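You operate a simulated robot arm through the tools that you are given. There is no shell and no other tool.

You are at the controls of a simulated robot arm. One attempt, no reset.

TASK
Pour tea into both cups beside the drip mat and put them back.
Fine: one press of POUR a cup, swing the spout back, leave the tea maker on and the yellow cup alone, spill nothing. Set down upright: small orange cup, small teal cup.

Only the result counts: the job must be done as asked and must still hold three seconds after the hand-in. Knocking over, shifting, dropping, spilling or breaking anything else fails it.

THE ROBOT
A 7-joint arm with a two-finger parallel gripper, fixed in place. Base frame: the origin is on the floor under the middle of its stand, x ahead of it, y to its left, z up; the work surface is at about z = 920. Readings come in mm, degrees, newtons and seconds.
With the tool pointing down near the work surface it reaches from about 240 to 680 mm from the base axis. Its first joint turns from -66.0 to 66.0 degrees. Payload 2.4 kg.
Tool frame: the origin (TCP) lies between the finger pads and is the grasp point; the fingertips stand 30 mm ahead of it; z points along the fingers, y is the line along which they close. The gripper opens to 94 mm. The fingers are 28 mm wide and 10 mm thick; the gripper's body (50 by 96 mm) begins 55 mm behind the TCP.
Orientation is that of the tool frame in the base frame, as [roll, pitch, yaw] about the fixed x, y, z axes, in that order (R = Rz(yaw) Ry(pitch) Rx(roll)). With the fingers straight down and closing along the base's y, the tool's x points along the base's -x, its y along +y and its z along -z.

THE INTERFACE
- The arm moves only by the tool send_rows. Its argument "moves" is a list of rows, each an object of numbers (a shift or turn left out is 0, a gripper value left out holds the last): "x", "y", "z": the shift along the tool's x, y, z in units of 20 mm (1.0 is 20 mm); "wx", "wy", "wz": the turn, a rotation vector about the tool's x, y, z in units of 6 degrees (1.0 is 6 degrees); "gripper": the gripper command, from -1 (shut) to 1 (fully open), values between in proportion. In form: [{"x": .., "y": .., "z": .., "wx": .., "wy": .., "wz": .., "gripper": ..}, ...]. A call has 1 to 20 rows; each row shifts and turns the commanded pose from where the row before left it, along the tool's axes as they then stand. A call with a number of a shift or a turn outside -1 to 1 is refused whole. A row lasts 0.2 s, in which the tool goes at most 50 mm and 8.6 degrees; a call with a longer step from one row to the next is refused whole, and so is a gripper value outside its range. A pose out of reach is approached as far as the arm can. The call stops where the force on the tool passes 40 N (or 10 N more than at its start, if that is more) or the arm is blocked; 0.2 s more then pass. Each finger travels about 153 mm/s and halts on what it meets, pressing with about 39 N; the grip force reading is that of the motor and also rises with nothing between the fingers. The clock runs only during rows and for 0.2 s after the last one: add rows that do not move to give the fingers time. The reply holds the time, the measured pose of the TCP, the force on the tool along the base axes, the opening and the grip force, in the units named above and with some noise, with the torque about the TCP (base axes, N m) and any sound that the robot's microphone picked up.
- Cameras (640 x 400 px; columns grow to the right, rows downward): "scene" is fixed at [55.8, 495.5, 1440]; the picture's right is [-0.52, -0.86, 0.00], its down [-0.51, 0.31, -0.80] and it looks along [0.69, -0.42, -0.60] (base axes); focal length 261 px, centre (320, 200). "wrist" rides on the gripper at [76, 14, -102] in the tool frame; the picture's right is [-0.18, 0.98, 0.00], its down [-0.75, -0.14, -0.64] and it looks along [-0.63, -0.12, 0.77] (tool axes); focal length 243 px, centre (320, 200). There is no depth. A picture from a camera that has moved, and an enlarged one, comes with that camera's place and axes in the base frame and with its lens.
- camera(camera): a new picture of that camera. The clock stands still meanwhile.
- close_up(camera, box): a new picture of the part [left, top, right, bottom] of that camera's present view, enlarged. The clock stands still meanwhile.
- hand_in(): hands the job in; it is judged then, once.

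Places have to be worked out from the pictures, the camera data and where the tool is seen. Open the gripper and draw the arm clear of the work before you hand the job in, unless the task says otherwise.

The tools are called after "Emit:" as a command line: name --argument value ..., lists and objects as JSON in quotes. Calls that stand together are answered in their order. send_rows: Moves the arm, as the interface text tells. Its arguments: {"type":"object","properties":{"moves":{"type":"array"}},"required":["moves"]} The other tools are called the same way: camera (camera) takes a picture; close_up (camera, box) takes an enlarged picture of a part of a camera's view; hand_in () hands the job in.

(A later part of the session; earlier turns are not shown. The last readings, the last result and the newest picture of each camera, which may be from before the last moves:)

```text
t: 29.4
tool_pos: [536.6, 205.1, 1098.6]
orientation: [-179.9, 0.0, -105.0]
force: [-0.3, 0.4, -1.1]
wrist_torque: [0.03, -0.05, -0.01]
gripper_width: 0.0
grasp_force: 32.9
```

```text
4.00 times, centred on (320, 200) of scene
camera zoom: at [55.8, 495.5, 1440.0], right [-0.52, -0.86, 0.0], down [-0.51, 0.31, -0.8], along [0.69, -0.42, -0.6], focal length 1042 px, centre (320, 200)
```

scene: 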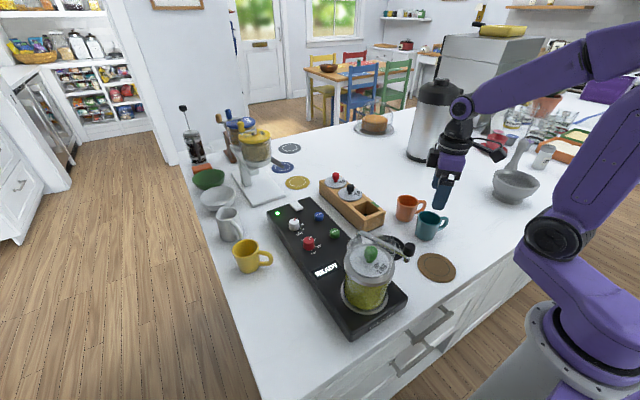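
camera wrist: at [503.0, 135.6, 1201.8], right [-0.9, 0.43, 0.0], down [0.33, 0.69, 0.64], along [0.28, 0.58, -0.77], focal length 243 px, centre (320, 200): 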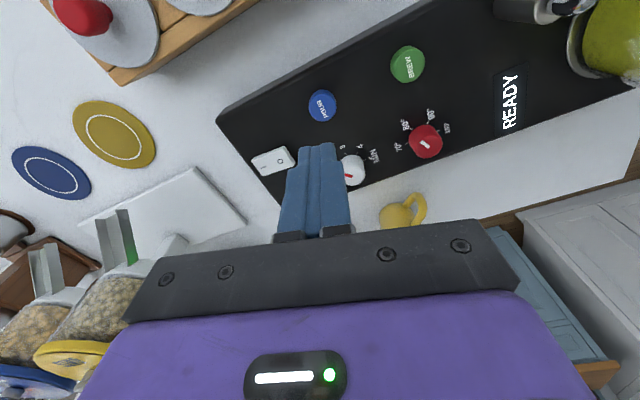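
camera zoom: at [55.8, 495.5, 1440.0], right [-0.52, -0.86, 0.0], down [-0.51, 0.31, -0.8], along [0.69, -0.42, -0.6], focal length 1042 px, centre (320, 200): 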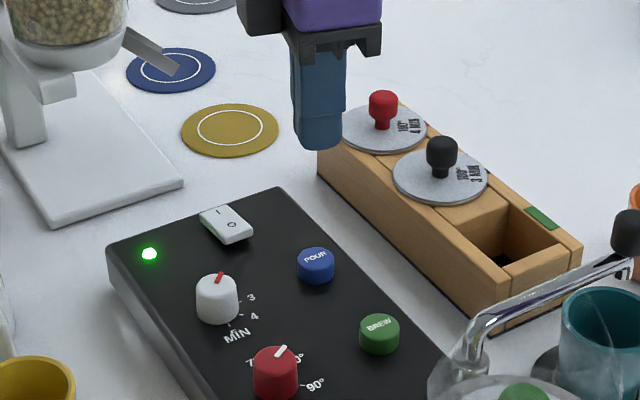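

POUR is confirmed at about (536.7, 207) with its top near z 965. I shift 2 mm and go down to about 10 mm above it.

Emit:
send_rows --moves '[{"x": -0.09, "y": 0.02, "z": 0.9}, {"z": 0.9}, {"z": 0.9}, {"z": 0.9}, {"z": 0.6}, {"z": 0.3}, {}]'

Emit:
close_up --camera "scene" --box '[280, 180, 360, 240]'

Emit:
close_up --camera "wrist" --box '[220, 60, 420, 240]'

```text
t: 31.0
tool_pos: [536.9, 205.6, 1009.1]
orientation: [-180.0, -0.1, -105.0]
force: [0.4, 0.2, 1.0]
wrist_torque: [-0.02, -0.02, 0.03]
gripper_width: 0.0
grasp_force: 32.9
```

```text
6.67 times, centred on (320, 210) of scene
camera zoom: at [55.8, 495.5, 1440.0], right [-0.52, -0.86, 0.0], down [-0.51, 0.31, -0.8], along [0.69, -0.42, -0.6], focal length 1738 px, centre (320, 133)
```

zoom: 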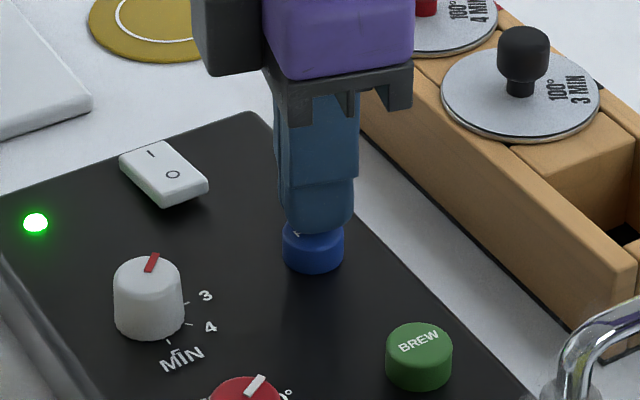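

```text
2.22 times, centred on (320, 150) of wrist
camera zoom: at [503.3, 135.8, 1111.3], right [-0.9, 0.43, 0.0], down [0.33, 0.69, 0.64], along [0.28, 0.58, -0.77], focal length 539 px, centre (320, 311)
```

zoom: 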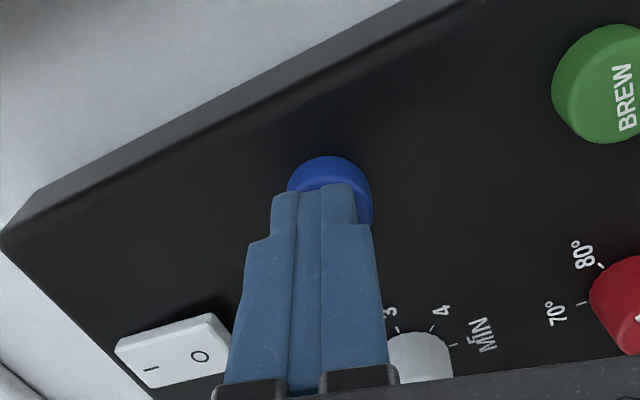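

The fingertips are right above POUR. I lower them in small steps to press once, listening for the click.

Emit:
send_rows --moves '[{"x": 0.07, "y": 0.06, "z": 0.25}, {"z": 0.25}, {}]'

Emit:
send_rows --moves '[{"z": 0.1}, {"z": 0.1}, {}]'

```text
t: 31.8
tool_pos: [536.0, 203.2, 999.1]
orientation: [179.9, 0.0, -105.0]
force: [-0.6, 0.9, 0.8]
wrist_torque: [-0.01, 0.0, -0.04]
gripper_width: 0.2
grasp_force: 32.6
```

```text
t: 32.6
tool_pos: [536.6, 204.8, 996.2]
orientation: [-179.9, -0.1, -105.1]
force: [0.8, -0.4, 2.3]
wrist_torque: [0.03, -0.02, 0.01]
gripper_width: 0.0
grasp_force: 32.6
heard: click
```

I heard a click, so POUR is pressed. I lift off straight up and watch the pour.

Emit:
send_rows --moves '[{"z": -0.3}, {"z": -0.8}, {"z": -1}]'

Emit:
close_up --camera "scene" --box '[330, 190, 450, 290]'

Emit:
close_up --camera "scene" --box '[260, 180, 380, 290]'

```text
t: 33.4
tool_pos: [535.7, 204.0, 1039.0]
orientation: [180.0, 0.1, -105.0]
force: [-0.5, -0.1, -0.1]
wrist_torque: [0.03, -0.02, -0.01]
gripper_width: 0.2
grasp_force: 33.2
```

```text
4.00 times, centred on (390, 240) of scene
camera zoom: at [55.8, 495.5, 1440.0], right [-0.52, -0.86, 0.0], down [-0.51, 0.31, -0.8], along [0.69, -0.42, -0.6], focal length 1042 px, centre (40, 40)
```

zoom: 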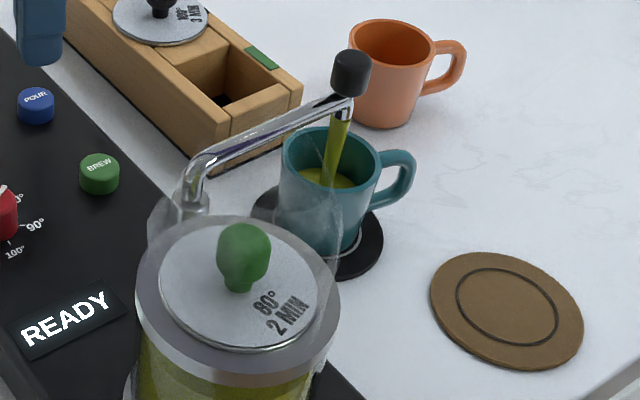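

```text
3.64 times, centred on (320, 235) of scene
camera zoom: at [55.8, 495.5, 1440.0], right [-0.52, -0.86, 0.0], down [-0.51, 0.31, -0.8], along [0.69, -0.42, -0.6], focal length 948 px, centre (320, 73)
```

zoom: 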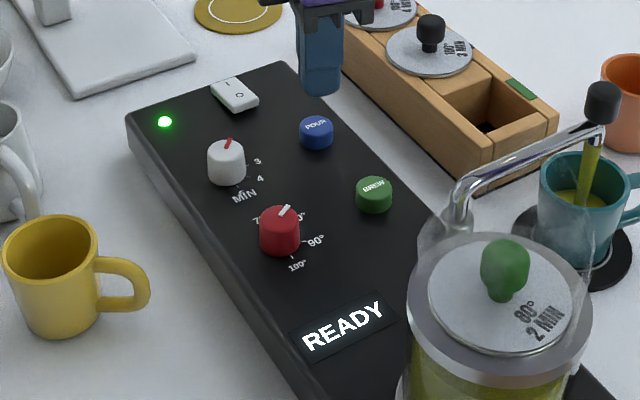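

Tea is running into the teal cup. I rise to a safe height and keep watching.

Emit:
send_rows --moves '[{"z": -1}, {"z": -1}, {"z": -1}, {"z": -1}]'

Emit:
close_up --camera "scene" --box '[330, 190, 450, 290]'

```text
t: 34.4
tool_pos: [536.3, 204.6, 1116.8]
orientation: [-180.0, -0.1, -105.0]
force: [0.0, 0.5, 0.3]
wrist_torque: [-0.01, 0.02, 0.0]
gripper_width: 0.0
grasp_force: 32.8
```

```text
4.00 times, centred on (390, 240) of scene
camera zoom: at [55.8, 495.5, 1440.0], right [-0.52, -0.86, 0.0], down [-0.51, 0.31, -0.8], along [0.69, -0.42, -0.6], focal length 1042 px, centre (40, 40)
```

zoom: 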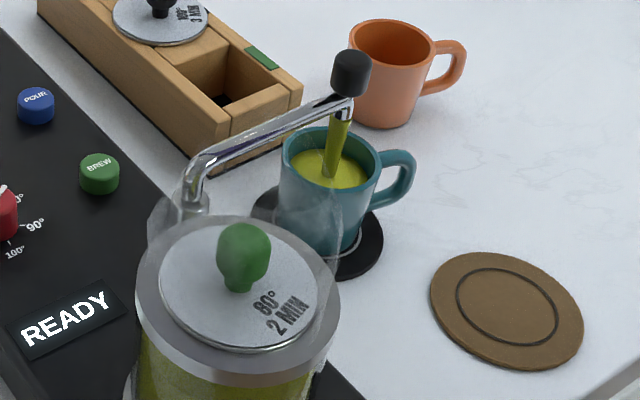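

The level is rising and the stream is centred. I start moving back toward the knob at height, and check the pour midway.

Emit:
send_rows --moves '[{"z": -1}, {"z": -1, "x": 0.4, "y": 0.3}, {"z": -0.6, "x": 0.8, "y": 0.64}]'

Emit:
close_up --camera "scene" --box '[330, 190, 450, 290]'

```text
t: 35.2
tool_pos: [510.8, 186.4, 1170.8]
orientation: [179.9, 0.0, -105.1]
force: [-0.9, -0.7, 0.9]
wrist_torque: [0.03, -0.02, 0.01]
gripper_width: 0.1
grasp_force: 33.0
```

```text
4.00 times, centred on (390, 240) of scene
camera zoom: at [55.8, 495.5, 1440.0], right [-0.52, -0.86, 0.0], down [-0.51, 0.31, -0.8], along [0.69, -0.42, -0.6], focal length 1042 px, centre (40, 40)
```

zoom: 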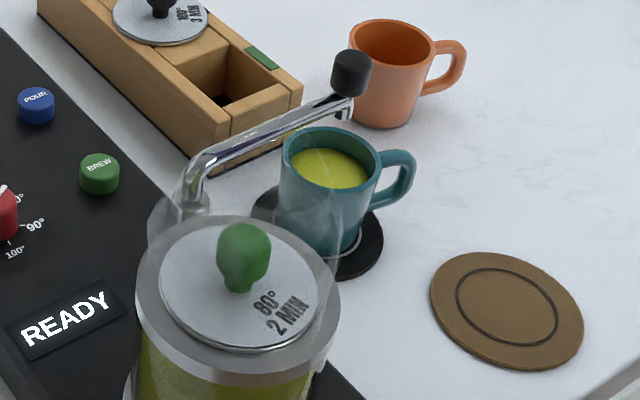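

The pour stopped on its own at about two-thirds full, and there is no spill. I return above the knob with the fingers opened to 46 mm.

Emit:
send_rows --moves '[{"x": 0.8475, "y": 0.666, "gripper": -0.02}, {"x": 0.8475, "y": 0.666}, {"x": 0.8475, "y": 0.666}, {"x": 0.8475, "y": 0.666}, {"x": 0.8475, "y": 0.666}, {"x": 0.8475, "y": 0.666}, {"x": 0.8475, "y": 0.666}, {"x": 0.8475, "y": 0.666}, {}]'

Emit:
camera --camera "wrist"

Emit:
close_up --camera "wrist" --box '[220, 40, 420, 200]'

Emit:
close_up --camera "scene" --box '[330, 190, 450, 290]'

```text
t: 37.2
tool_pos: [372.5, 83.4, 1170.9]
orientation: [180.0, 0.0, -105.0]
force: [0.3, 0.6, 0.8]
wrist_torque: [0.03, -0.01, -0.01]
gripper_width: 46.3
grasp_force: 0.1
```

```text
taken
camera wrist: at [339.2, 13.7, 1271.4], right [-0.9, 0.43, 0.0], down [0.33, 0.69, 0.64], along [0.28, 0.58, -0.77], focal length 243 px, centre (320, 200)
```

wrist: 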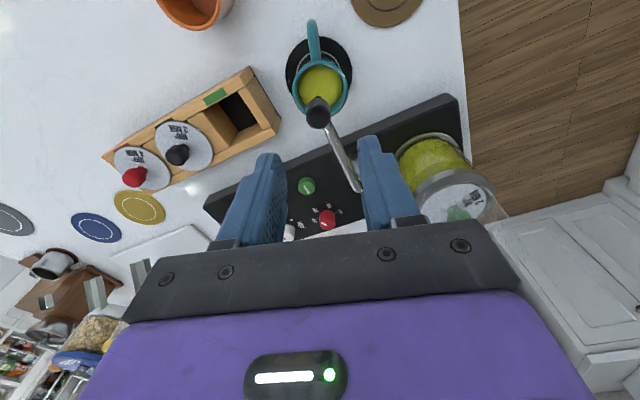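

```text
2.50 times, centred on (320, 120) of wrist
camera zoom: at [339.2, 13.7, 1271.4], right [-0.9, 0.43, 0.0], down [0.33, 0.69, 0.64], along [0.28, 0.58, -0.77], focal length 606 px, centre (320, 400)
```

zoom: 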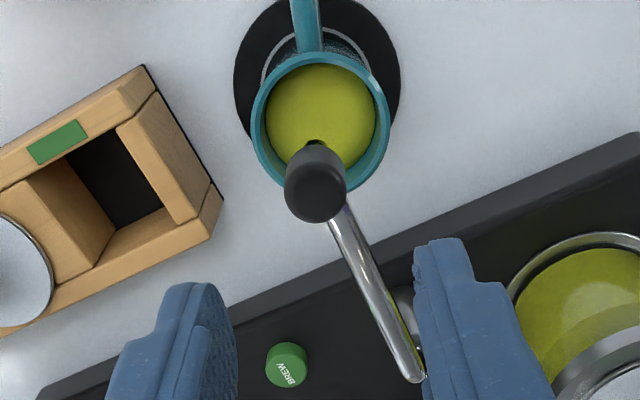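

```text
4.00 times, centred on (390, 240) of scene
camera zoom: at [55.8, 495.5, 1440.0], right [-0.52, -0.86, 0.0], down [-0.51, 0.31, -0.8], along [0.69, -0.42, -0.6], focal length 1042 px, centre (40, 40)
```

zoom: 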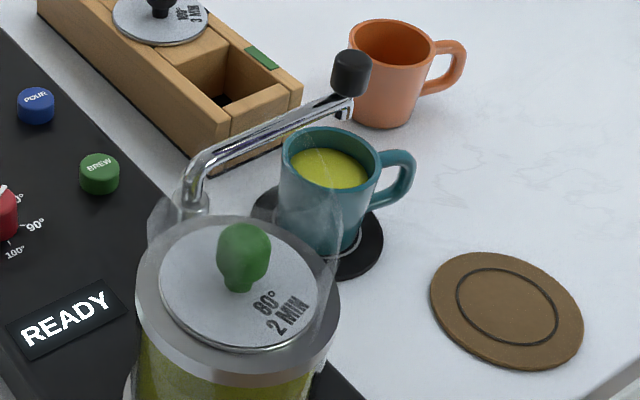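

The knob is at (374, 84), right under the tool. I descend, close to the loose cage, then swing back along the arc in two parts.

Emit:
send_rows --moves '[{"z": 0.9}, {"z": 0.9}, {"z": 0.9}, {"z": 0.9}, {"z": 0.6}, {"z": 0.4}, {}, {"gripper": -0.36}, {}, {}]'

Emit:
close_up --camera "wrist" --box '[220, 80, 412, 240]'

```text
t: 39.4
tool_pos: [371.8, 82.9, 1076.7]
orientation: [180.0, 0.0, -105.0]
force: [0.5, -0.2, -0.3]
wrist_torque: [-0.01, 0.02, 0.03]
gripper_width: 30.1
grasp_force: 0.0
```

```text
2.50 times, centred on (316, 160) of wrist
camera zoom: at [338.8, 13.8, 1179.9], right [-0.9, 0.43, 0.0], down [0.33, 0.69, 0.64], along [0.28, 0.58, -0.77], focal length 606 px, centre (330, 300)
```

zoom: 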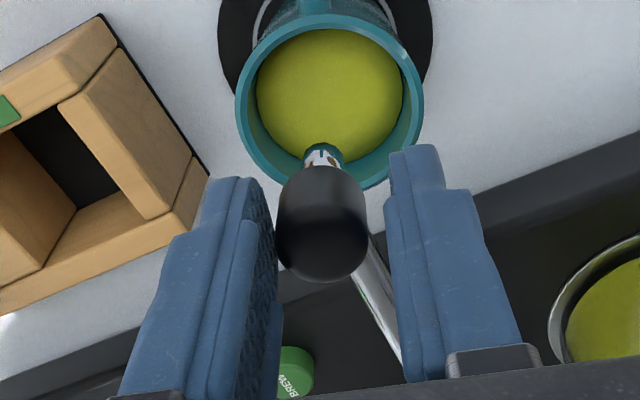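

The knob is caged and the nozzle is not dripping. I swing the first half back.

Emit:
send_rows --moves '[{"x": 0.0958, "y": 0.49, "wz": 0.476}, {"x": 0.0784, "y": 0.493, "wz": 0.476}, {"x": 0.0608, "y": 0.496, "wz": 0.476}, {"x": 0.0431, "y": 0.4977, "wz": 0.476}, {"x": 0.0254, "y": 0.4989, "wz": 0.476}, {"x": 0.0077, "y": 0.4995, "wz": 0.476}, {"x": -0.0101, "y": 0.4994, "wz": 0.476}, {}]'

Emit:
camera --camera "wrist"

Emit:
close_up --camera "scene" --box '[330, 190, 450, 290]'

```text
t: 41.2
tool_pos: [307.3, 105.1, 1076.5]
orientation: [-179.9, 0.0, -125.2]
force: [0.5, -1.5, -0.8]
wrist_torque: [0.02, -0.03, -0.01]
gripper_width: 30.5
grasp_force: 0.1
```

```text
taken
camera wrist: at [252.1, 50.7, 1179.3], right [-0.7, 0.72, 0.0], down [0.55, 0.54, 0.64], along [0.46, 0.45, -0.77], focal length 243 px, centre (320, 200)
```

wrist: 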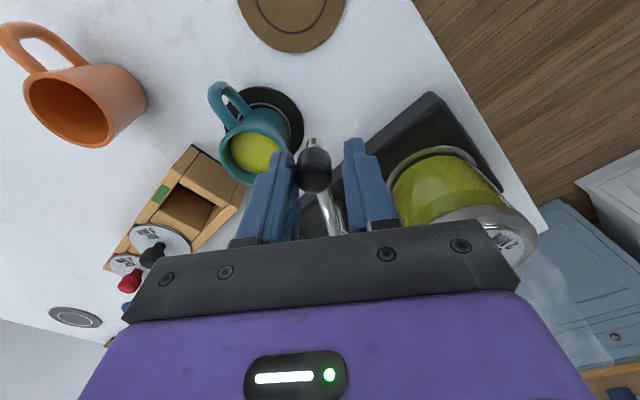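

```text
4.00 times, centred on (390, 240) of scene
camera zoom: at [55.8, 495.5, 1440.0], right [-0.52, -0.86, 0.0], down [-0.51, 0.31, -0.8], along [0.69, -0.42, -0.6], focal length 1042 px, centre (40, 40)
```

zoom: 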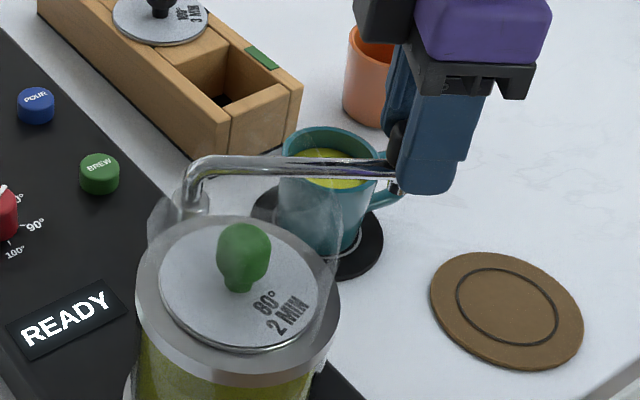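

The spout follows along the arc, now at (307, 105). I swing the second half back to the rest angle, with a slight extra to make up for the cage slack.

Emit:
send_rows --moves '[{"x": -0.0278, "y": 0.4988, "wz": 0.476}, {"x": -0.0455, "y": 0.4974, "wz": 0.476}, {"x": -0.0632, "y": 0.4955, "wz": 0.476}, {"x": -0.0807, "y": 0.493, "wz": 0.476}, {"x": -0.0982, "y": 0.4898, "wz": 0.476}, {"x": -0.1155, "y": 0.486, "wz": 0.476}, {"x": -0.1327, "y": 0.4815, "wz": 0.476}, {"x": -0.03, "y": 0.12}, {}]'

Emit:
camera --camera "wrist"

Emit:
close_up --camera "scene" --box '[330, 190, 450, 290]'

```text
t: 43.2
tool_pos: [266.5, 163.2, 1077.3]
orientation: [-179.9, 0.0, -145.2]
force: [0.2, -0.1, -0.8]
wrist_torque: [-0.01, 0.0, -0.01]
gripper_width: 30.4
grasp_force: 0.2
```

```text
taken
camera wrist: at [195.5, 131.1, 1179.1], right [-0.41, 0.91, 0.0], down [0.7, 0.32, 0.64], along [0.59, 0.26, -0.77], focal length 243 px, centre (320, 200)
```

wrist: 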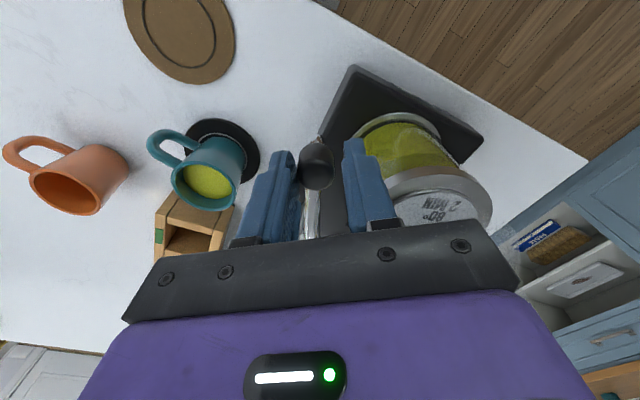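

```text
4.00 times, centred on (390, 240) of scene
camera zoom: at [55.8, 495.5, 1440.0], right [-0.52, -0.86, 0.0], down [-0.51, 0.31, -0.8], along [0.69, -0.42, -0.6], focal length 1042 px, centre (40, 40)
```

zoom: 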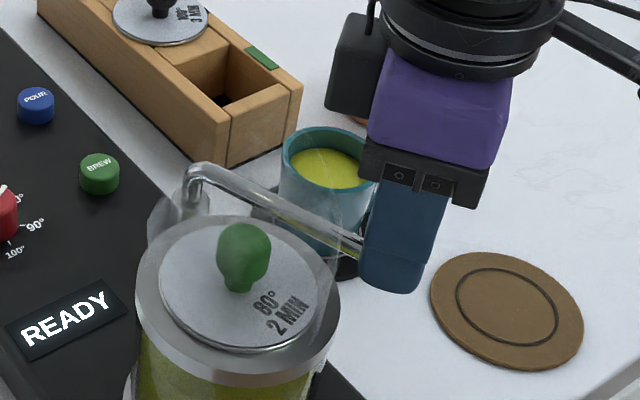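

The spout is back at its rest angle. I open the cage, rise, and check.

Emit:
send_rows --moves '[{"gripper": -0.02}, {}, {"z": -0.5}, {"z": -1}, {"z": -1}, {"z": -1}, {"z": -1}, {}]'

Emit:
camera --camera "wrist"

Emit:
close_up --camera "scene" --box '[330, 190, 450, 290]'

```text
t: 45.0
tool_pos: [263.4, 161.3, 1168.0]
orientation: [-180.0, 0.0, -145.0]
force: [-0.4, -0.5, -0.1]
wrist_torque: [-0.02, -0.03, -0.01]
gripper_width: 45.9
grasp_force: 0.1
```

```text
taken
camera wrist: at [193.3, 129.9, 1269.6], right [-0.41, 0.91, 0.0], down [0.7, 0.32, 0.64], along [0.58, 0.27, -0.77], focal length 243 px, centre (320, 200)
```

wrist: 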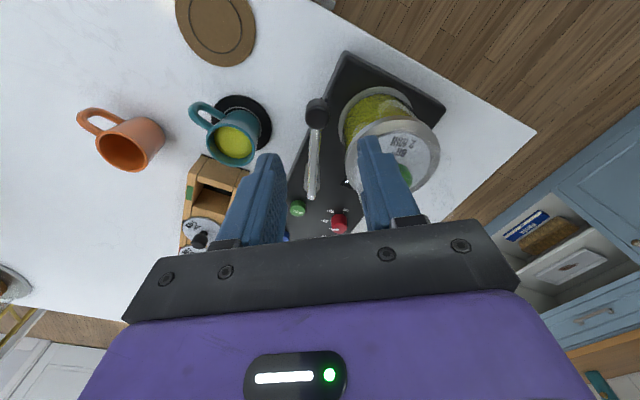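

```text
4.00 times, centred on (390, 240) of scene
camera zoom: at [55.8, 495.5, 1440.0], right [-0.52, -0.86, 0.0], down [-0.51, 0.31, -0.8], along [0.69, -0.42, -0.6], focal length 1042 px, centre (40, 40)
```

zoom: 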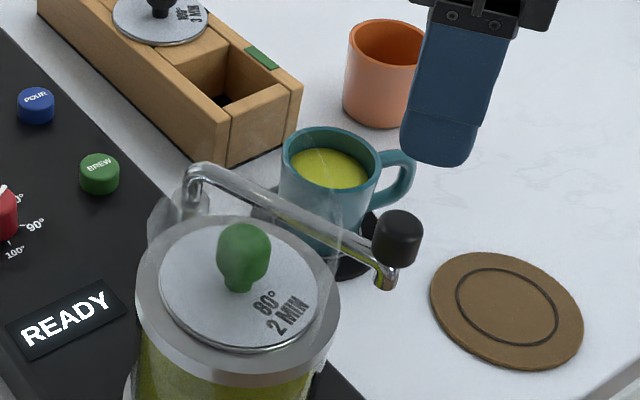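

The spout sits exactly where it was at the start. Next I fetch the filled teal cup: I turn back to the pick orientation, go above the mat and open to 80 mm.

Emit:
send_rows --moves '[{"wz": -0.83}, {"x": -0.217, "y": -0.794}, {"x": -0.217, "y": -0.794}, {"x": -0.217, "y": -0.794}, {"x": -0.217, "y": -0.794, "gripper": 0.7}, {"x": -0.217, "y": -0.794}, {"x": -0.217, "y": -0.794}, {"x": -0.217, "y": -0.794}, {"x": -0.217, "y": -0.794}, {"z": 0.8}, {"z": 0.8}, {"z": 0.8}, {}]'

Emit:
close_up --camera "wrist" --box '[220, 20, 420, 180]'

```text
t: 47.8
tool_pos: [373.1, 86.7, 1118.6]
orientation: [180.0, 0.0, -140.0]
force: [0.5, -0.8, 0.5]
wrist_torque: [-0.01, 0.01, 0.0]
gripper_width: 79.8
grasp_force: 0.0
```

```text
2.50 times, centred on (320, 100) of wrist
camera zoom: at [305.7, 49.6, 1220.8], right [-0.49, 0.87, 0.0], down [0.67, 0.38, 0.64], along [0.56, 0.31, -0.77], focal length 606 px, centre (320, 450)
```

zoom: 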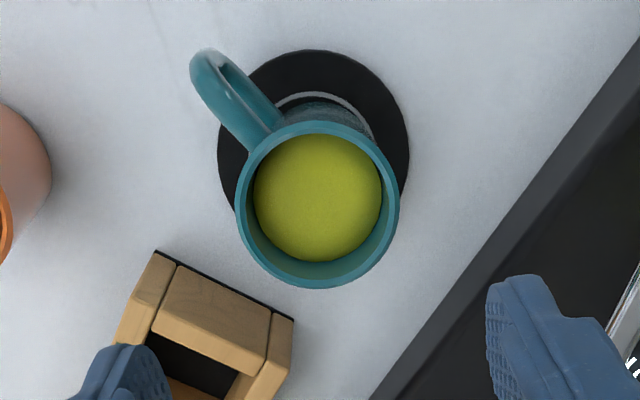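

The filled cup is unmoved on the mat. I descend to the grip height of about 960.

Emit:
send_rows --moves '[{"z": 0.95}, {"z": 0.95}, {"z": 0.95}, {"z": 0.95}, {"z": 0.95}, {"z": 0.9}, {"z": 0.8}, {"z": 0.7}, {"z": 0.5}, {"z": 0.25}, {}]'

Emit:
close_up --camera "wrist" --box '[180, 40, 440, 240]'

```text
t: 50.2
tool_pos: [373.5, 86.2, 960.6]
orientation: [179.9, 0.0, -140.0]
force: [0.1, 1.1, -0.5]
wrist_torque: [0.0, 0.02, 0.02]
gripper_width: 79.7
grasp_force: 0.1
```

```text
2.00 times, centred on (310, 140) of wrist
camera zoom: at [305.8, 48.8, 1062.7], right [-0.49, 0.87, 0.0], down [0.67, 0.38, 0.64], along [0.56, 0.31, -0.77], focal length 485 px, centre (340, 320)
```

zoom: 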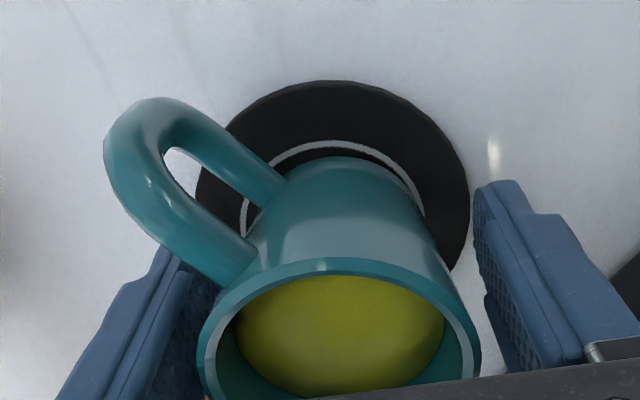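

The fingers straddle the filled cup. I close gradually, then lift slowly.

Emit:
send_rows --moves '[{"gripper": 0.5}, {"gripper": 0.4}, {"gripper": 0.34}, {"gripper": 0.31}, {"gripper": -1}, {}, {}]'

Emit:
send_rows --moves '[{"z": -0.1}, {"z": -0.2}, {"z": -0.3}, {"z": -0.35}, {"z": -0.35}, {"z": -0.35}, {"z": -0.3}, {"z": -0.2}, {"z": -0.1}, {}]'

Emit:
camera --camera "wrist"

```text
t: 51.8
tool_pos: [373.8, 86.4, 961.3]
orientation: [179.9, 0.0, -140.0]
force: [1.8, 0.9, 0.0]
wrist_torque: [0.05, 0.0, 0.01]
gripper_width: 61.2
grasp_force: 39.5
```

```text
t: 54.0
tool_pos: [373.9, 86.8, 1006.6]
orientation: [179.9, 0.0, -139.9]
force: [0.0, 1.6, -2.9]
wrist_torque: [-0.02, -0.01, 0.02]
gripper_width: 61.4
grasp_force: 39.3
```

```text
taken
camera wrist: at [306.7, 48.9, 1108.6], right [-0.49, 0.87, 0.0], down [0.67, 0.38, 0.64], along [0.56, 0.31, -0.77], focal length 243 px, centre (320, 200)
```

wrist: 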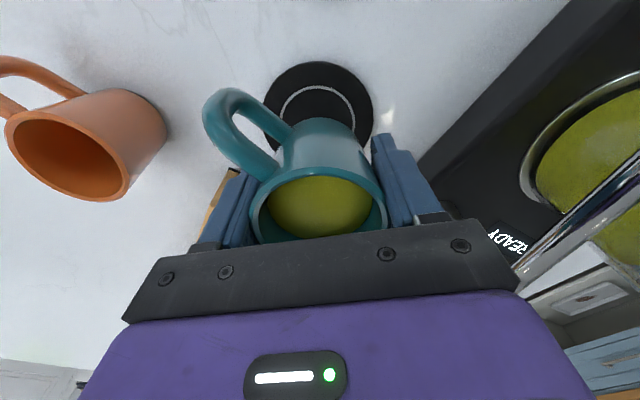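

The full cup is lifted level. I carry it back to its original spot with gentle speed ramps.

Emit:
send_rows --moves '[{"x": 0.112, "y": -0.102}, {"x": 0.2235, "y": -0.2035}, {"x": 0.335, "y": -0.305}, {"x": 0.447, "y": -0.407}, {"x": 0.447, "y": -0.407}, {"x": 0.447, "y": -0.407}, {"x": 0.447, "y": -0.407}, {"x": 0.447, "y": -0.407}, {"x": 0.447, "y": -0.407}, {"x": 0.447, "y": -0.407}, {"x": 0.335, "y": -0.305}, {"x": 0.2235, "y": -0.2035}, {"x": 0.112, "y": -0.102}, {}]'

Emit:
camera --camera "wrist"

```text
t: 57.0
tool_pos: [357.8, -32.1, 1007.1]
orientation: [-180.0, 0.0, -140.2]
force: [-0.6, -0.3, -1.7]
wrist_torque: [0.0, 0.02, 0.0]
gripper_width: 61.0
grasp_force: 39.5
```

```text
taken
camera wrist: at [290.1, -70.6, 1109.0], right [-0.49, 0.87, 0.0], down [0.67, 0.38, 0.64], along [0.56, 0.31, -0.77], focal length 243 px, centre (320, 200)
```

wrist: 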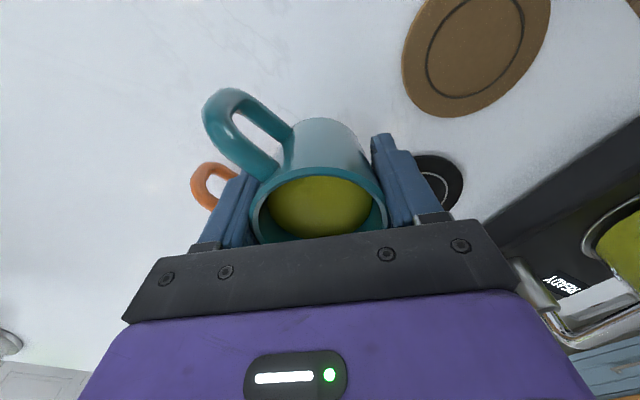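

The cup hangs over its original spot at (357.5, -32.5). I lower it slowly to just above the counter.

Emit:
send_rows --moves '[{"z": 0.1}, {"z": 0.25}, {"z": 0.35}, {"z": 0.35}, {"z": 0.35}, {"z": 0.35}, {"z": 0.3}, {"z": 0.15}, {"z": 0.08}, {}]'

```text
t: 59.2
tool_pos: [357.2, -32.6, 962.2]
orientation: [180.0, 0.0, -139.9]
force: [0.2, 0.2, -1.9]
wrist_torque: [0.0, 0.01, -0.02]
gripper_width: 61.1
grasp_force: 38.5
```

The cup is still hanging at z 962. I continue in 1 mm steps.

Emit:
send_rows --moves '[{"z": 0.08}, {"z": 0.07}, {"z": 0.05}, {}]'

Emit:
send_rows --moves '[{"z": 0.04}, {}]'

```text
t: 60.2
tool_pos: [357.0, -32.9, 957.1]
orientation: [180.0, 0.0, -140.0]
force: [-0.4, 0.6, -2.0]
wrist_torque: [-0.04, 0.01, 0.02]
gripper_width: 61.1
grasp_force: 39.1
```

```text
t: 60.8
tool_pos: [357.4, -33.4, 956.1]
orientation: [-179.9, -0.1, -140.2]
force: [-1.1, 0.0, -2.7]
wrist_torque: [0.01, 0.0, -0.03]
gripper_width: 61.1
grasp_force: 38.7
```

There is still no contact at 956, so I keep stepping down.

Emit:
send_rows --moves '[{"z": 0.04}, {}]'

Emit:
send_rows --moves '[{"z": 0.03}, {}]'

```text
t: 61.4
tool_pos: [358.0, -32.9, 954.8]
orientation: [-179.9, 0.1, -140.0]
force: [-0.6, 0.8, 18.8]
wrist_torque: [-0.18, 0.33, 0.0]
gripper_width: 61.1
grasp_force: 39.4
```

```text
t: 62.0
tool_pos: [359.1, -31.9, 955.5]
orientation: [-179.9, 0.0, -140.1]
force: [0.9, -0.9, 19.9]
wrist_torque: [-0.01, -0.06, -0.02]
gripper_width: 61.2
grasp_force: 38.8
```

The cup has touched down with about 19 N. I ease up 1 mm and open slowly.

Emit:
send_rows --moves '[{"z": -0.045}, {}, {"gripper": 0.33}, {"gripper": 0.4}, {"gripper": 0.5}, {"gripper": 0.6}, {"gripper": 0.72}, {}]'

Emit:
close_up --camera "wrist" --box '[140, 60, 440, 260]'

```text
t: 63.8
tool_pos: [358.2, -33.4, 954.9]
orientation: [-180.0, 0.0, -139.9]
force: [0.3, -0.1, 0.1]
wrist_torque: [-0.01, 0.01, 0.02]
gripper_width: 80.7
grasp_force: 0.1
```

```text
2.00 times, centred on (290, 160) of wrist
camera zoom: at [290.3, -70.5, 1057.0], right [-0.49, 0.87, 0.0], down [0.67, 0.38, 0.64], along [0.56, 0.31, -0.77], focal length 485 px, centre (380, 280)
```

zoom: 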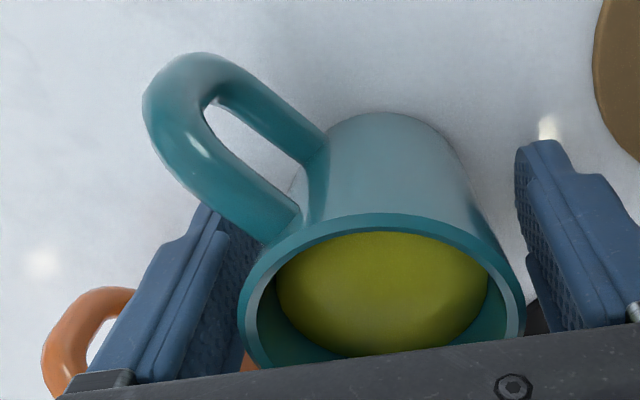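

The cup is released, upright and full. I lift straight up, then look at the orange cup.

Emit:
send_rows --moves '[{"z": -0.3}, {"z": -0.6}, {"z": -0.8}, {"z": -1}, {"z": -1}, {"z": -1}, {"z": -1}, {"z": -0.8}, {}]'

Emit:
camera --camera "wrist"

Emit:
close_up --camera "wrist" --box '[200, 60, 392, 200]'

Emit:
close_up --camera "scene" --box '[380, 185, 460, 245]'

```text
t: 65.8
tool_pos: [357.2, -31.3, 1085.1]
orientation: [180.0, 0.0, -140.1]
force: [0.1, 0.2, 1.4]
wrist_torque: [0.01, 0.0, 0.02]
gripper_width: 80.9
grasp_force: 0.1
```

```text
taken
camera wrist: at [290.2, -70.2, 1187.1], right [-0.49, 0.87, 0.0], down [0.67, 0.38, 0.64], along [0.56, 0.31, -0.77], focal length 243 px, centre (320, 200)
```

wrist: 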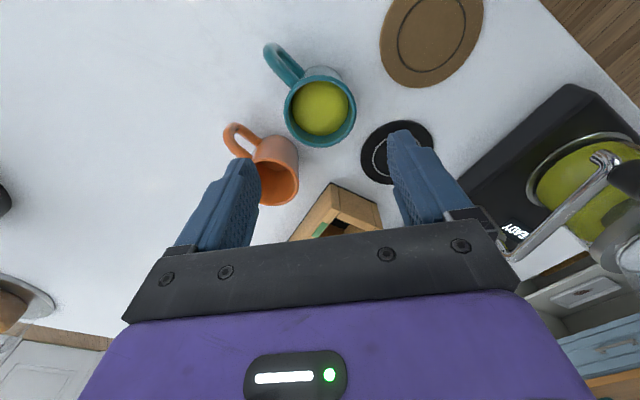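

```text
2.86 times, centred on (296, 130) of wrist
camera zoom: at [290.2, -70.2, 1187.1], right [-0.49, 0.87, 0.0], down [0.67, 0.38, 0.64], along [0.56, 0.31, -0.77], focal length 693 px, centre (389, 400)
```

zoom: 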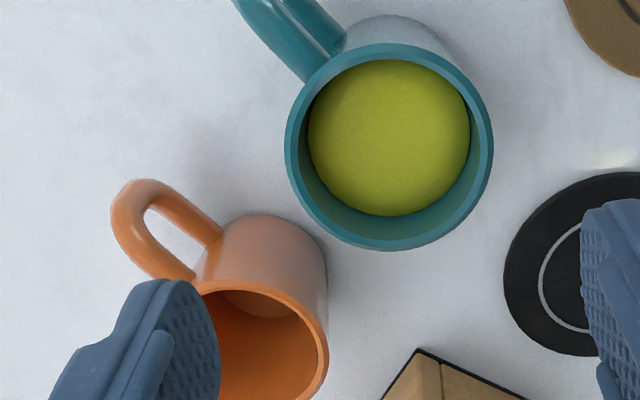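

```text
6.67 times, centred on (420, 215) of scene
camera zoom: at [55.8, 495.5, 1440.0], right [-0.52, -0.86, 0.0], down [-0.51, 0.31, -0.8], along [0.69, -0.42, -0.6], focal length 1738 px, centre (-347, 100)
```

zoom: 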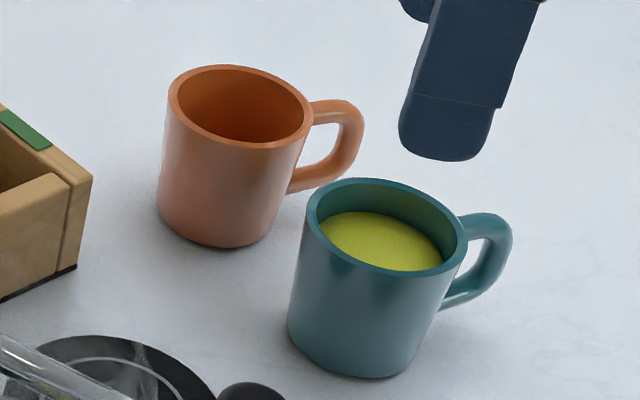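

Teal is back within 1–2 mm of its start. I move above the orange cup at about (444, -42).

Emit:
send_rows --moves '[{"x": -0.6, "y": -0.628}, {"x": -0.6, "y": -0.628}, {"x": -0.6, "y": -0.628}, {"x": -0.6, "y": -0.628}, {"x": -0.6, "y": -0.628}, {}]'

Emit:
camera --camera "wrist"

Emit:
close_up --camera "wrist" --box '[220, 30, 412, 170]'

```text
t: 67.2
tool_pos: [444.1, -43.4, 1084.9]
orientation: [-180.0, 0.0, -140.1]
force: [-0.4, -0.3, 0.2]
wrist_torque: [-0.02, 0.0, 0.0]
gripper_width: 80.7
grasp_force: 0.1
```

```text
taken
camera wrist: at [376.6, -81.0, 1186.8], right [-0.49, 0.87, 0.0], down [0.67, 0.38, 0.64], along [0.56, 0.31, -0.77], focal length 243 px, centre (320, 200)
```

wrist: 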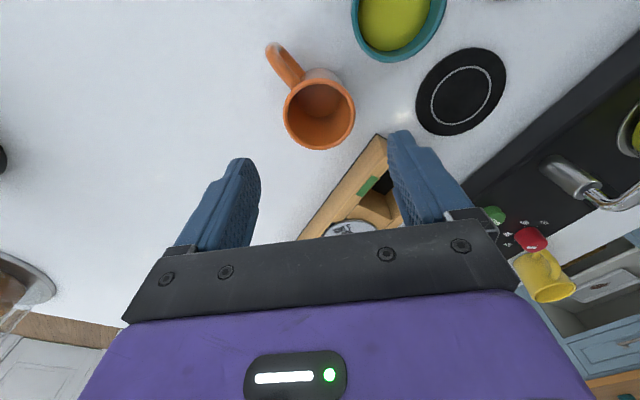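

```text
2.86 times, centred on (316, 100) of wrist
camera zoom: at [376.6, -81.0, 1186.8], right [-0.49, 0.87, 0.0], down [0.67, 0.38, 0.64], along [0.56, 0.31, -0.77], focal length 693 px, centre (331, 486)
```

zoom: 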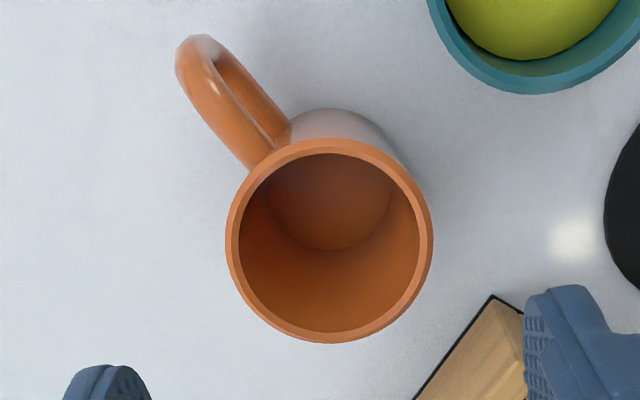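

The orange rim centre measures (443, -44) and the fingers have room all round. I descend to z≈955.5.

Emit:
send_rows --moves '[{"x": 0.06, "z": 0.9}, {"z": 0.95}, {"z": 0.95}, {"z": 0.95}, {"z": 0.9}, {"z": 0.8}, {"z": 0.6}, {"z": 0.42}, {}]'

Emit:
close_up --camera "wrist" --box '[140, 60, 440, 260]'

Emit:
close_up --camera "scene" --box '[380, 160, 480, 245]'

```text
t: 69.2
tool_pos: [442.5, -43.2, 954.8]
orientation: [-179.9, 0.0, -140.1]
force: [-0.5, -0.7, 0.1]
wrist_torque: [0.01, -0.02, -0.03]
gripper_width: 80.6
grasp_force: 0.1
```

```text
2.00 times, centred on (290, 160) of wrist
camera zoom: at [375.4, -81.2, 1057.4], right [-0.49, 0.87, 0.0], down [0.67, 0.38, 0.64], along [0.56, 0.31, -0.77], focal length 485 px, centre (380, 280)
```

zoom: 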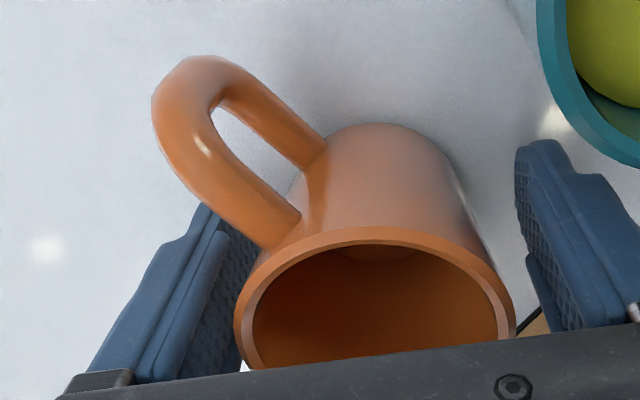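

```text
4.71 times, centred on (430, 202) of scene
camera zoom: at [55.8, 495.5, 1440.0], right [-0.52, -0.86, 0.0], down [-0.51, 0.31, -0.8], along [0.69, -0.42, -0.6], focal length 1226 px, centre (-198, 188)
```

zoom: 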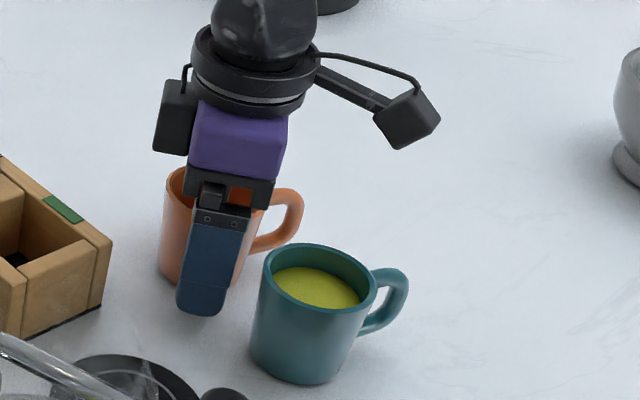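

The fingers clear both the teal cup and the handle. I close gradually on the orange cup.

Emit:
send_rows --moves '[{"gripper": 0.5}, {"gripper": 0.4}, {"gripper": 0.34}, {"gripper": 0.31}, {"gripper": -1}, {}, {}]'

Emit:
close_up --camera "wrist" --box '[140, 60, 440, 260]'

```text
t: 70.8
tool_pos: [443.4, -44.1, 955.6]
orientation: [180.0, 0.0, -140.2]
force: [0.7, -0.8, 0.5]
wrist_torque: [-0.05, 0.02, 0.01]
gripper_width: 60.9
grasp_force: 39.4
```

```text
2.00 times, centred on (290, 160) of wrist
camera zoom: at [375.4, -81.2, 1057.5], right [-0.49, 0.87, 0.0], down [0.67, 0.38, 0.64], along [0.56, 0.31, -0.77], focal length 485 px, centre (380, 280)
```

zoom: 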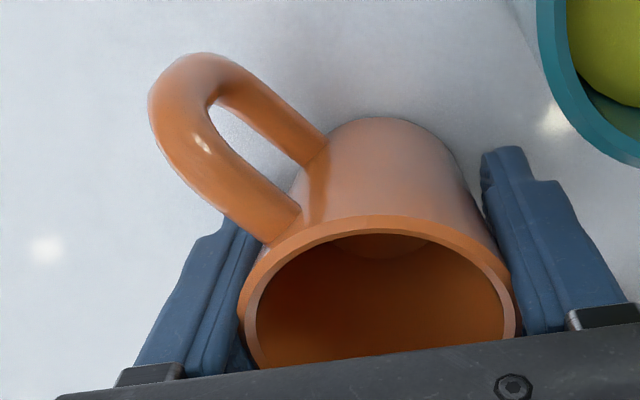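

The orange cup is gripped at 60.9 mm. I lift it and carry it over the mat.

Emit:
send_rows --moves '[{"z": -0.4}, {"z": -0.8}, {"z": -0.9}, {"z": -0.9}, {"z": -0.5}, {"x": -0.08, "y": 0.38}, {"x": -0.171, "y": 0.804}, {"x": -0.171, "y": 0.804}, {"x": -0.171, "y": 0.804}, {"x": -0.171, "y": 0.804}, {"x": -0.171, "y": 0.804}, {"x": -0.171, "y": 0.804}, {"x": -0.171, "y": 0.804}, {"x": -0.171, "y": 0.804}, {"x": -0.092, "y": 0.428}, {}, {"z": 0.6}, {"z": 0.8}, {"z": 0.6}, {}]'

Emit:
camera --camera "wrist"

Emit:
close_up --camera "scene" --box '[330, 160, 470, 270]'

```text
t: 75.0
tool_pos: [372.0, 87.8, 985.7]
orientation: [-179.9, -0.1, -139.9]
force: [1.1, 0.0, -0.3]
wrist_torque: [-0.02, 0.0, 0.0]
gripper_width: 61.1
grasp_force: 39.0
```

```text
taken
camera wrist: at [305.6, 49.3, 1087.6], right [-0.49, 0.87, 0.0], down [0.67, 0.38, 0.64], along [0.56, 0.31, -0.77], focal length 243 px, centre (320, 200)
```

wrist: 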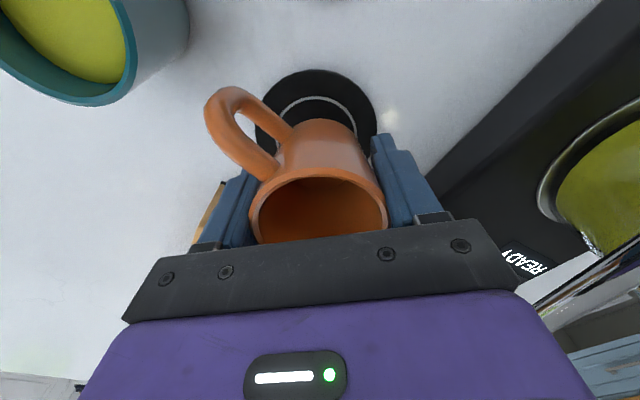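

```text
3.64 times, centred on (400, 215) of scene
camera zoom: at [55.8, 495.5, 1440.0], right [-0.52, -0.86, 0.0], down [-0.51, 0.31, -0.8], along [0.69, -0.42, -0.6], focal length 948 px, centre (29, 146)
```

zoom: 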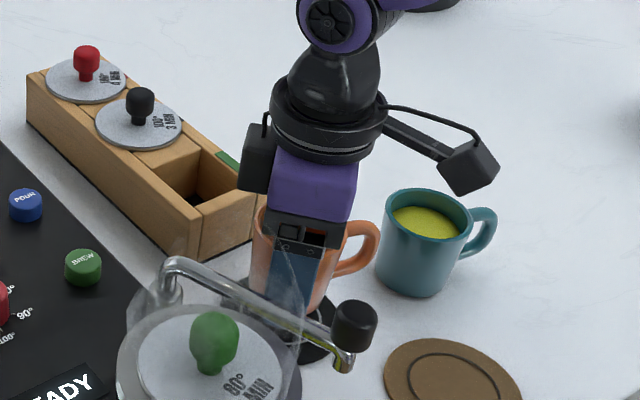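

The orange cup is over the mat at (373, 87). I lower it gently to contact.

Emit:
send_rows --moves '[{"z": 0.4}, {"z": 0.4}, {"z": 0.3}, {"z": 0.1}, {"z": 0.05}, {}]'

Emit:
send_rows --moves '[{"z": 0.05}, {}]'

```text
t: 76.4
tool_pos: [373.2, 86.9, 961.1]
orientation: [179.9, -0.1, -140.2]
force: [-0.3, 0.5, -2.1]
wrist_torque: [0.01, -0.02, 0.0]
gripper_width: 61.0
grasp_force: 39.1
```

```text
t: 77.0
tool_pos: [373.3, 87.3, 959.5]
orientation: [-179.9, 0.1, -140.1]
force: [-0.3, -1.5, 17.8]
wrist_torque: [-0.17, 0.39, 0.03]
gripper_width: 60.9
grasp_force: 38.9
```

The orange cup touched the mat with about 18 N. I ease up a little, open slowly and rise.

Emit:
send_rows --moves '[{"z": -0.035}, {}, {"gripper": 0.33}, {"gripper": 0.45}, {"gripper": 0.6}, {"gripper": 0.7}, {}, {"z": -0.4}, {"z": -0.8}, {"z": -1}, {"z": -1}, {"z": -1}, {"z": -1}, {"z": -1}, {"z": -1}, {"z": -0.8}, {}]'

Emit:
camera --camera "wrist"

Emit:
close_up --camera "wrist" --box '[220, 20, 420, 180]'

Emit:
close_up --camera "scene" --box '[330, 190, 450, 290]'

```text
t: 80.6
tool_pos: [375.1, 87.8, 1121.4]
orientation: [180.0, 0.0, -140.1]
force: [-0.2, 0.1, 0.4]
wrist_torque: [0.03, -0.01, 0.0]
gripper_width: 79.7
grasp_force: 0.3
```

```text
taken
camera wrist: at [306.1, 49.4, 1223.4], right [-0.49, 0.87, 0.0], down [0.67, 0.38, 0.64], along [0.56, 0.31, -0.77], focal length 243 px, centre (320, 200)
```

wrist: 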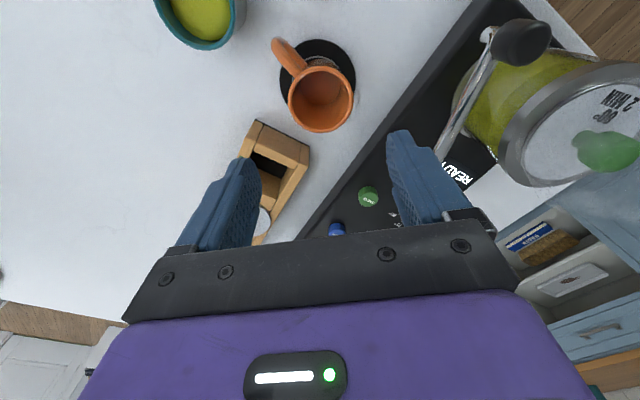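

```text
2.50 times, centred on (320, 100) of wrist
camera zoom: at [306.1, 49.4, 1223.4], right [-0.49, 0.87, 0.0], down [0.67, 0.38, 0.64], along [0.56, 0.31, -0.77], focal length 606 px, centre (320, 450)
```

zoom: 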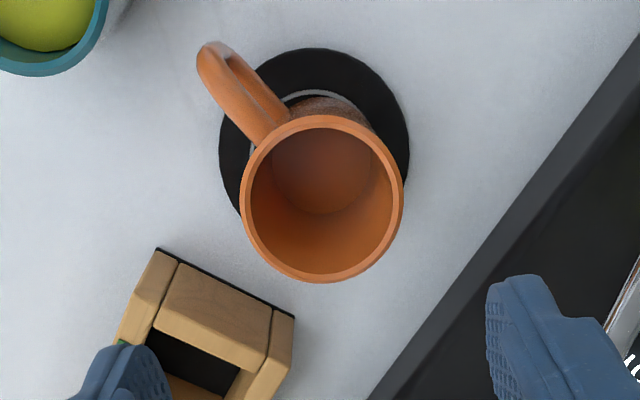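

```text
4.00 times, centred on (390, 240) of scene
camera zoom: at [55.8, 495.5, 1440.0], right [-0.52, -0.86, 0.0], down [-0.51, 0.31, -0.8], along [0.69, -0.42, -0.6], focal length 1042 px, centre (40, 40)
```

zoom: 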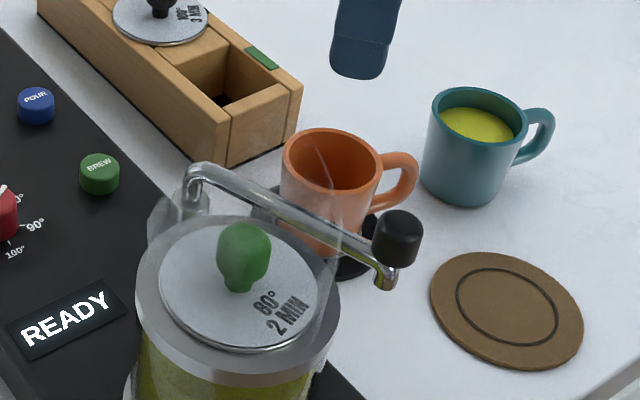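

Orange stands centred on the mat at (370, 86). I return above the spout knob as before.

Emit:
send_rows --moves '[{"z": -0.8}, {"x": 0.25, "y": 0.9, "z": -0.12}, {"x": 0.25, "y": 0.9, "z": -0.12}, {"x": 0.25, "y": 0.9, "z": -0.12, "gripper": -0.02}, {"x": 0.25, "y": 0.9, "z": -0.1}, {"x": 0.25, "y": 0.9, "z": -0.1}, {"x": 0.25, "y": 0.9, "z": -0.1}, {"x": 0.3, "y": 0.88, "z": 0}, {"wz": 0.83}, {}]'

Emit:
close_up --camera "wrist" --box '[240, 80, 432, 200]'

```text
t: 82.8
tool_pos: [265.1, 160.1, 1149.8]
orientation: [179.9, 0.1, -145.1]
force: [0.4, 0.3, 0.2]
wrist_torque: [0.0, 0.02, -0.03]
gripper_width: 46.1
grasp_force: 0.1
```

```text
3.33 times, centred on (336, 140) of wrist
camera zoom: at [195.0, 128.4, 1252.2], right [-0.41, 0.91, 0.0], down [0.7, 0.32, 0.64], along [0.59, 0.26, -0.77], focal length 809 px, centre (267, 400)
```

zoom: 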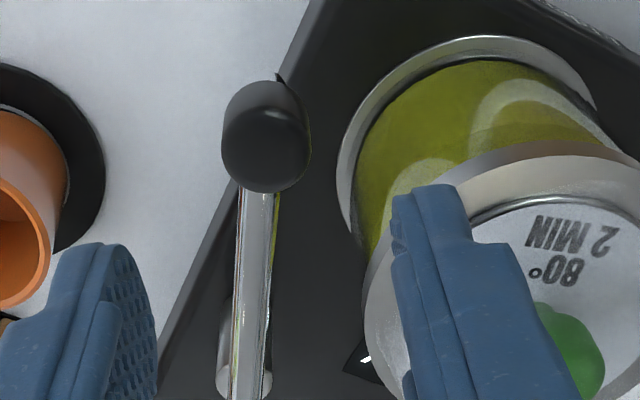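

The knob is at (266.6, 161) and the tool is centred on it. I descend and cage it.

Emit:
send_rows --moves '[{"z": 0.8}, {"z": 0.8}, {"z": 0.8}, {"z": 0.7}, {"z": 0.46}, {}, {"gripper": -0.36}, {}, {}]'

Emit:
close_up --camera "wrist" --box '[200, 80, 456, 240]'

```text
t: 84.8
tool_pos: [265.0, 158.5, 1077.8]
orientation: [-179.9, 0.0, -145.1]
force: [-0.2, 0.8, 0.5]
wrist_torque: [-0.01, 0.02, -0.01]
gripper_width: 30.0
grasp_force: 0.1
```

```text
2.50 times, centred on (328, 160) of wrist
camera zoom: at [194.1, 128.1, 1180.1], right [-0.41, 0.91, 0.0], down [0.7, 0.32, 0.64], along [0.59, 0.26, -0.77], focal length 606 px, centre (300, 300)
```

zoom: 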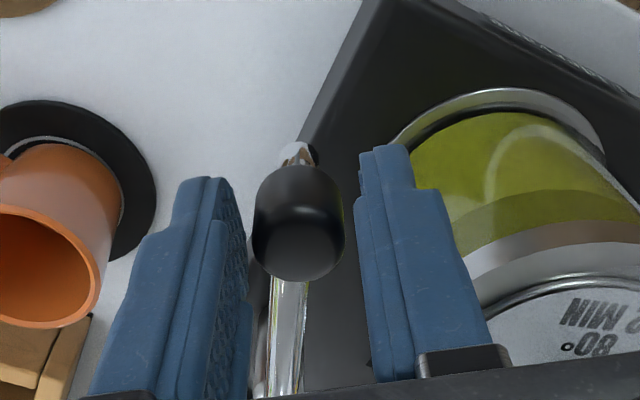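

The knob is caged. I swing the first half of the arc.

Emit:
send_rows --moves '[{"x": 0.1085, "y": -0.4875, "wz": -0.476}, {"x": 0.091, "y": -0.491, "wz": -0.476}, {"x": 0.0737, "y": -0.494, "wz": -0.476}, {"x": 0.056, "y": -0.496, "wz": -0.476}, {"x": 0.038, "y": -0.498, "wz": -0.476}, {"x": 0.0207, "y": -0.499, "wz": -0.476}, {"x": 0.003, "y": -0.4995, "wz": -0.476}, {}]'

Emit:
close_up --camera "wrist" --box '[200, 80, 456, 240]'

```text
t: 86.6
tool_pos: [306.9, 105.9, 1078.1]
orientation: [179.9, 0.0, -125.0]
force: [0.8, 0.3, -0.8]
wrist_torque: [-0.01, 0.02, -0.04]
gripper_width: 30.0
grasp_force: 0.1
```

```text
2.50 times, centred on (328, 160) of wrist
camera zoom: at [252.4, 51.3, 1180.6], right [-0.7, 0.71, 0.0], down [0.55, 0.54, 0.64], along [0.46, 0.45, -0.77], focal length 606 px, centre (300, 300)
```

zoom: 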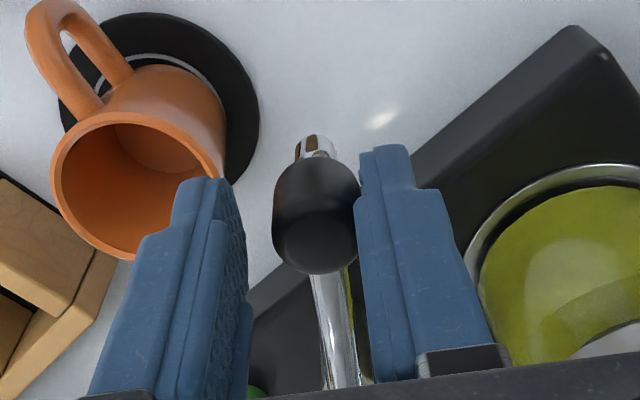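

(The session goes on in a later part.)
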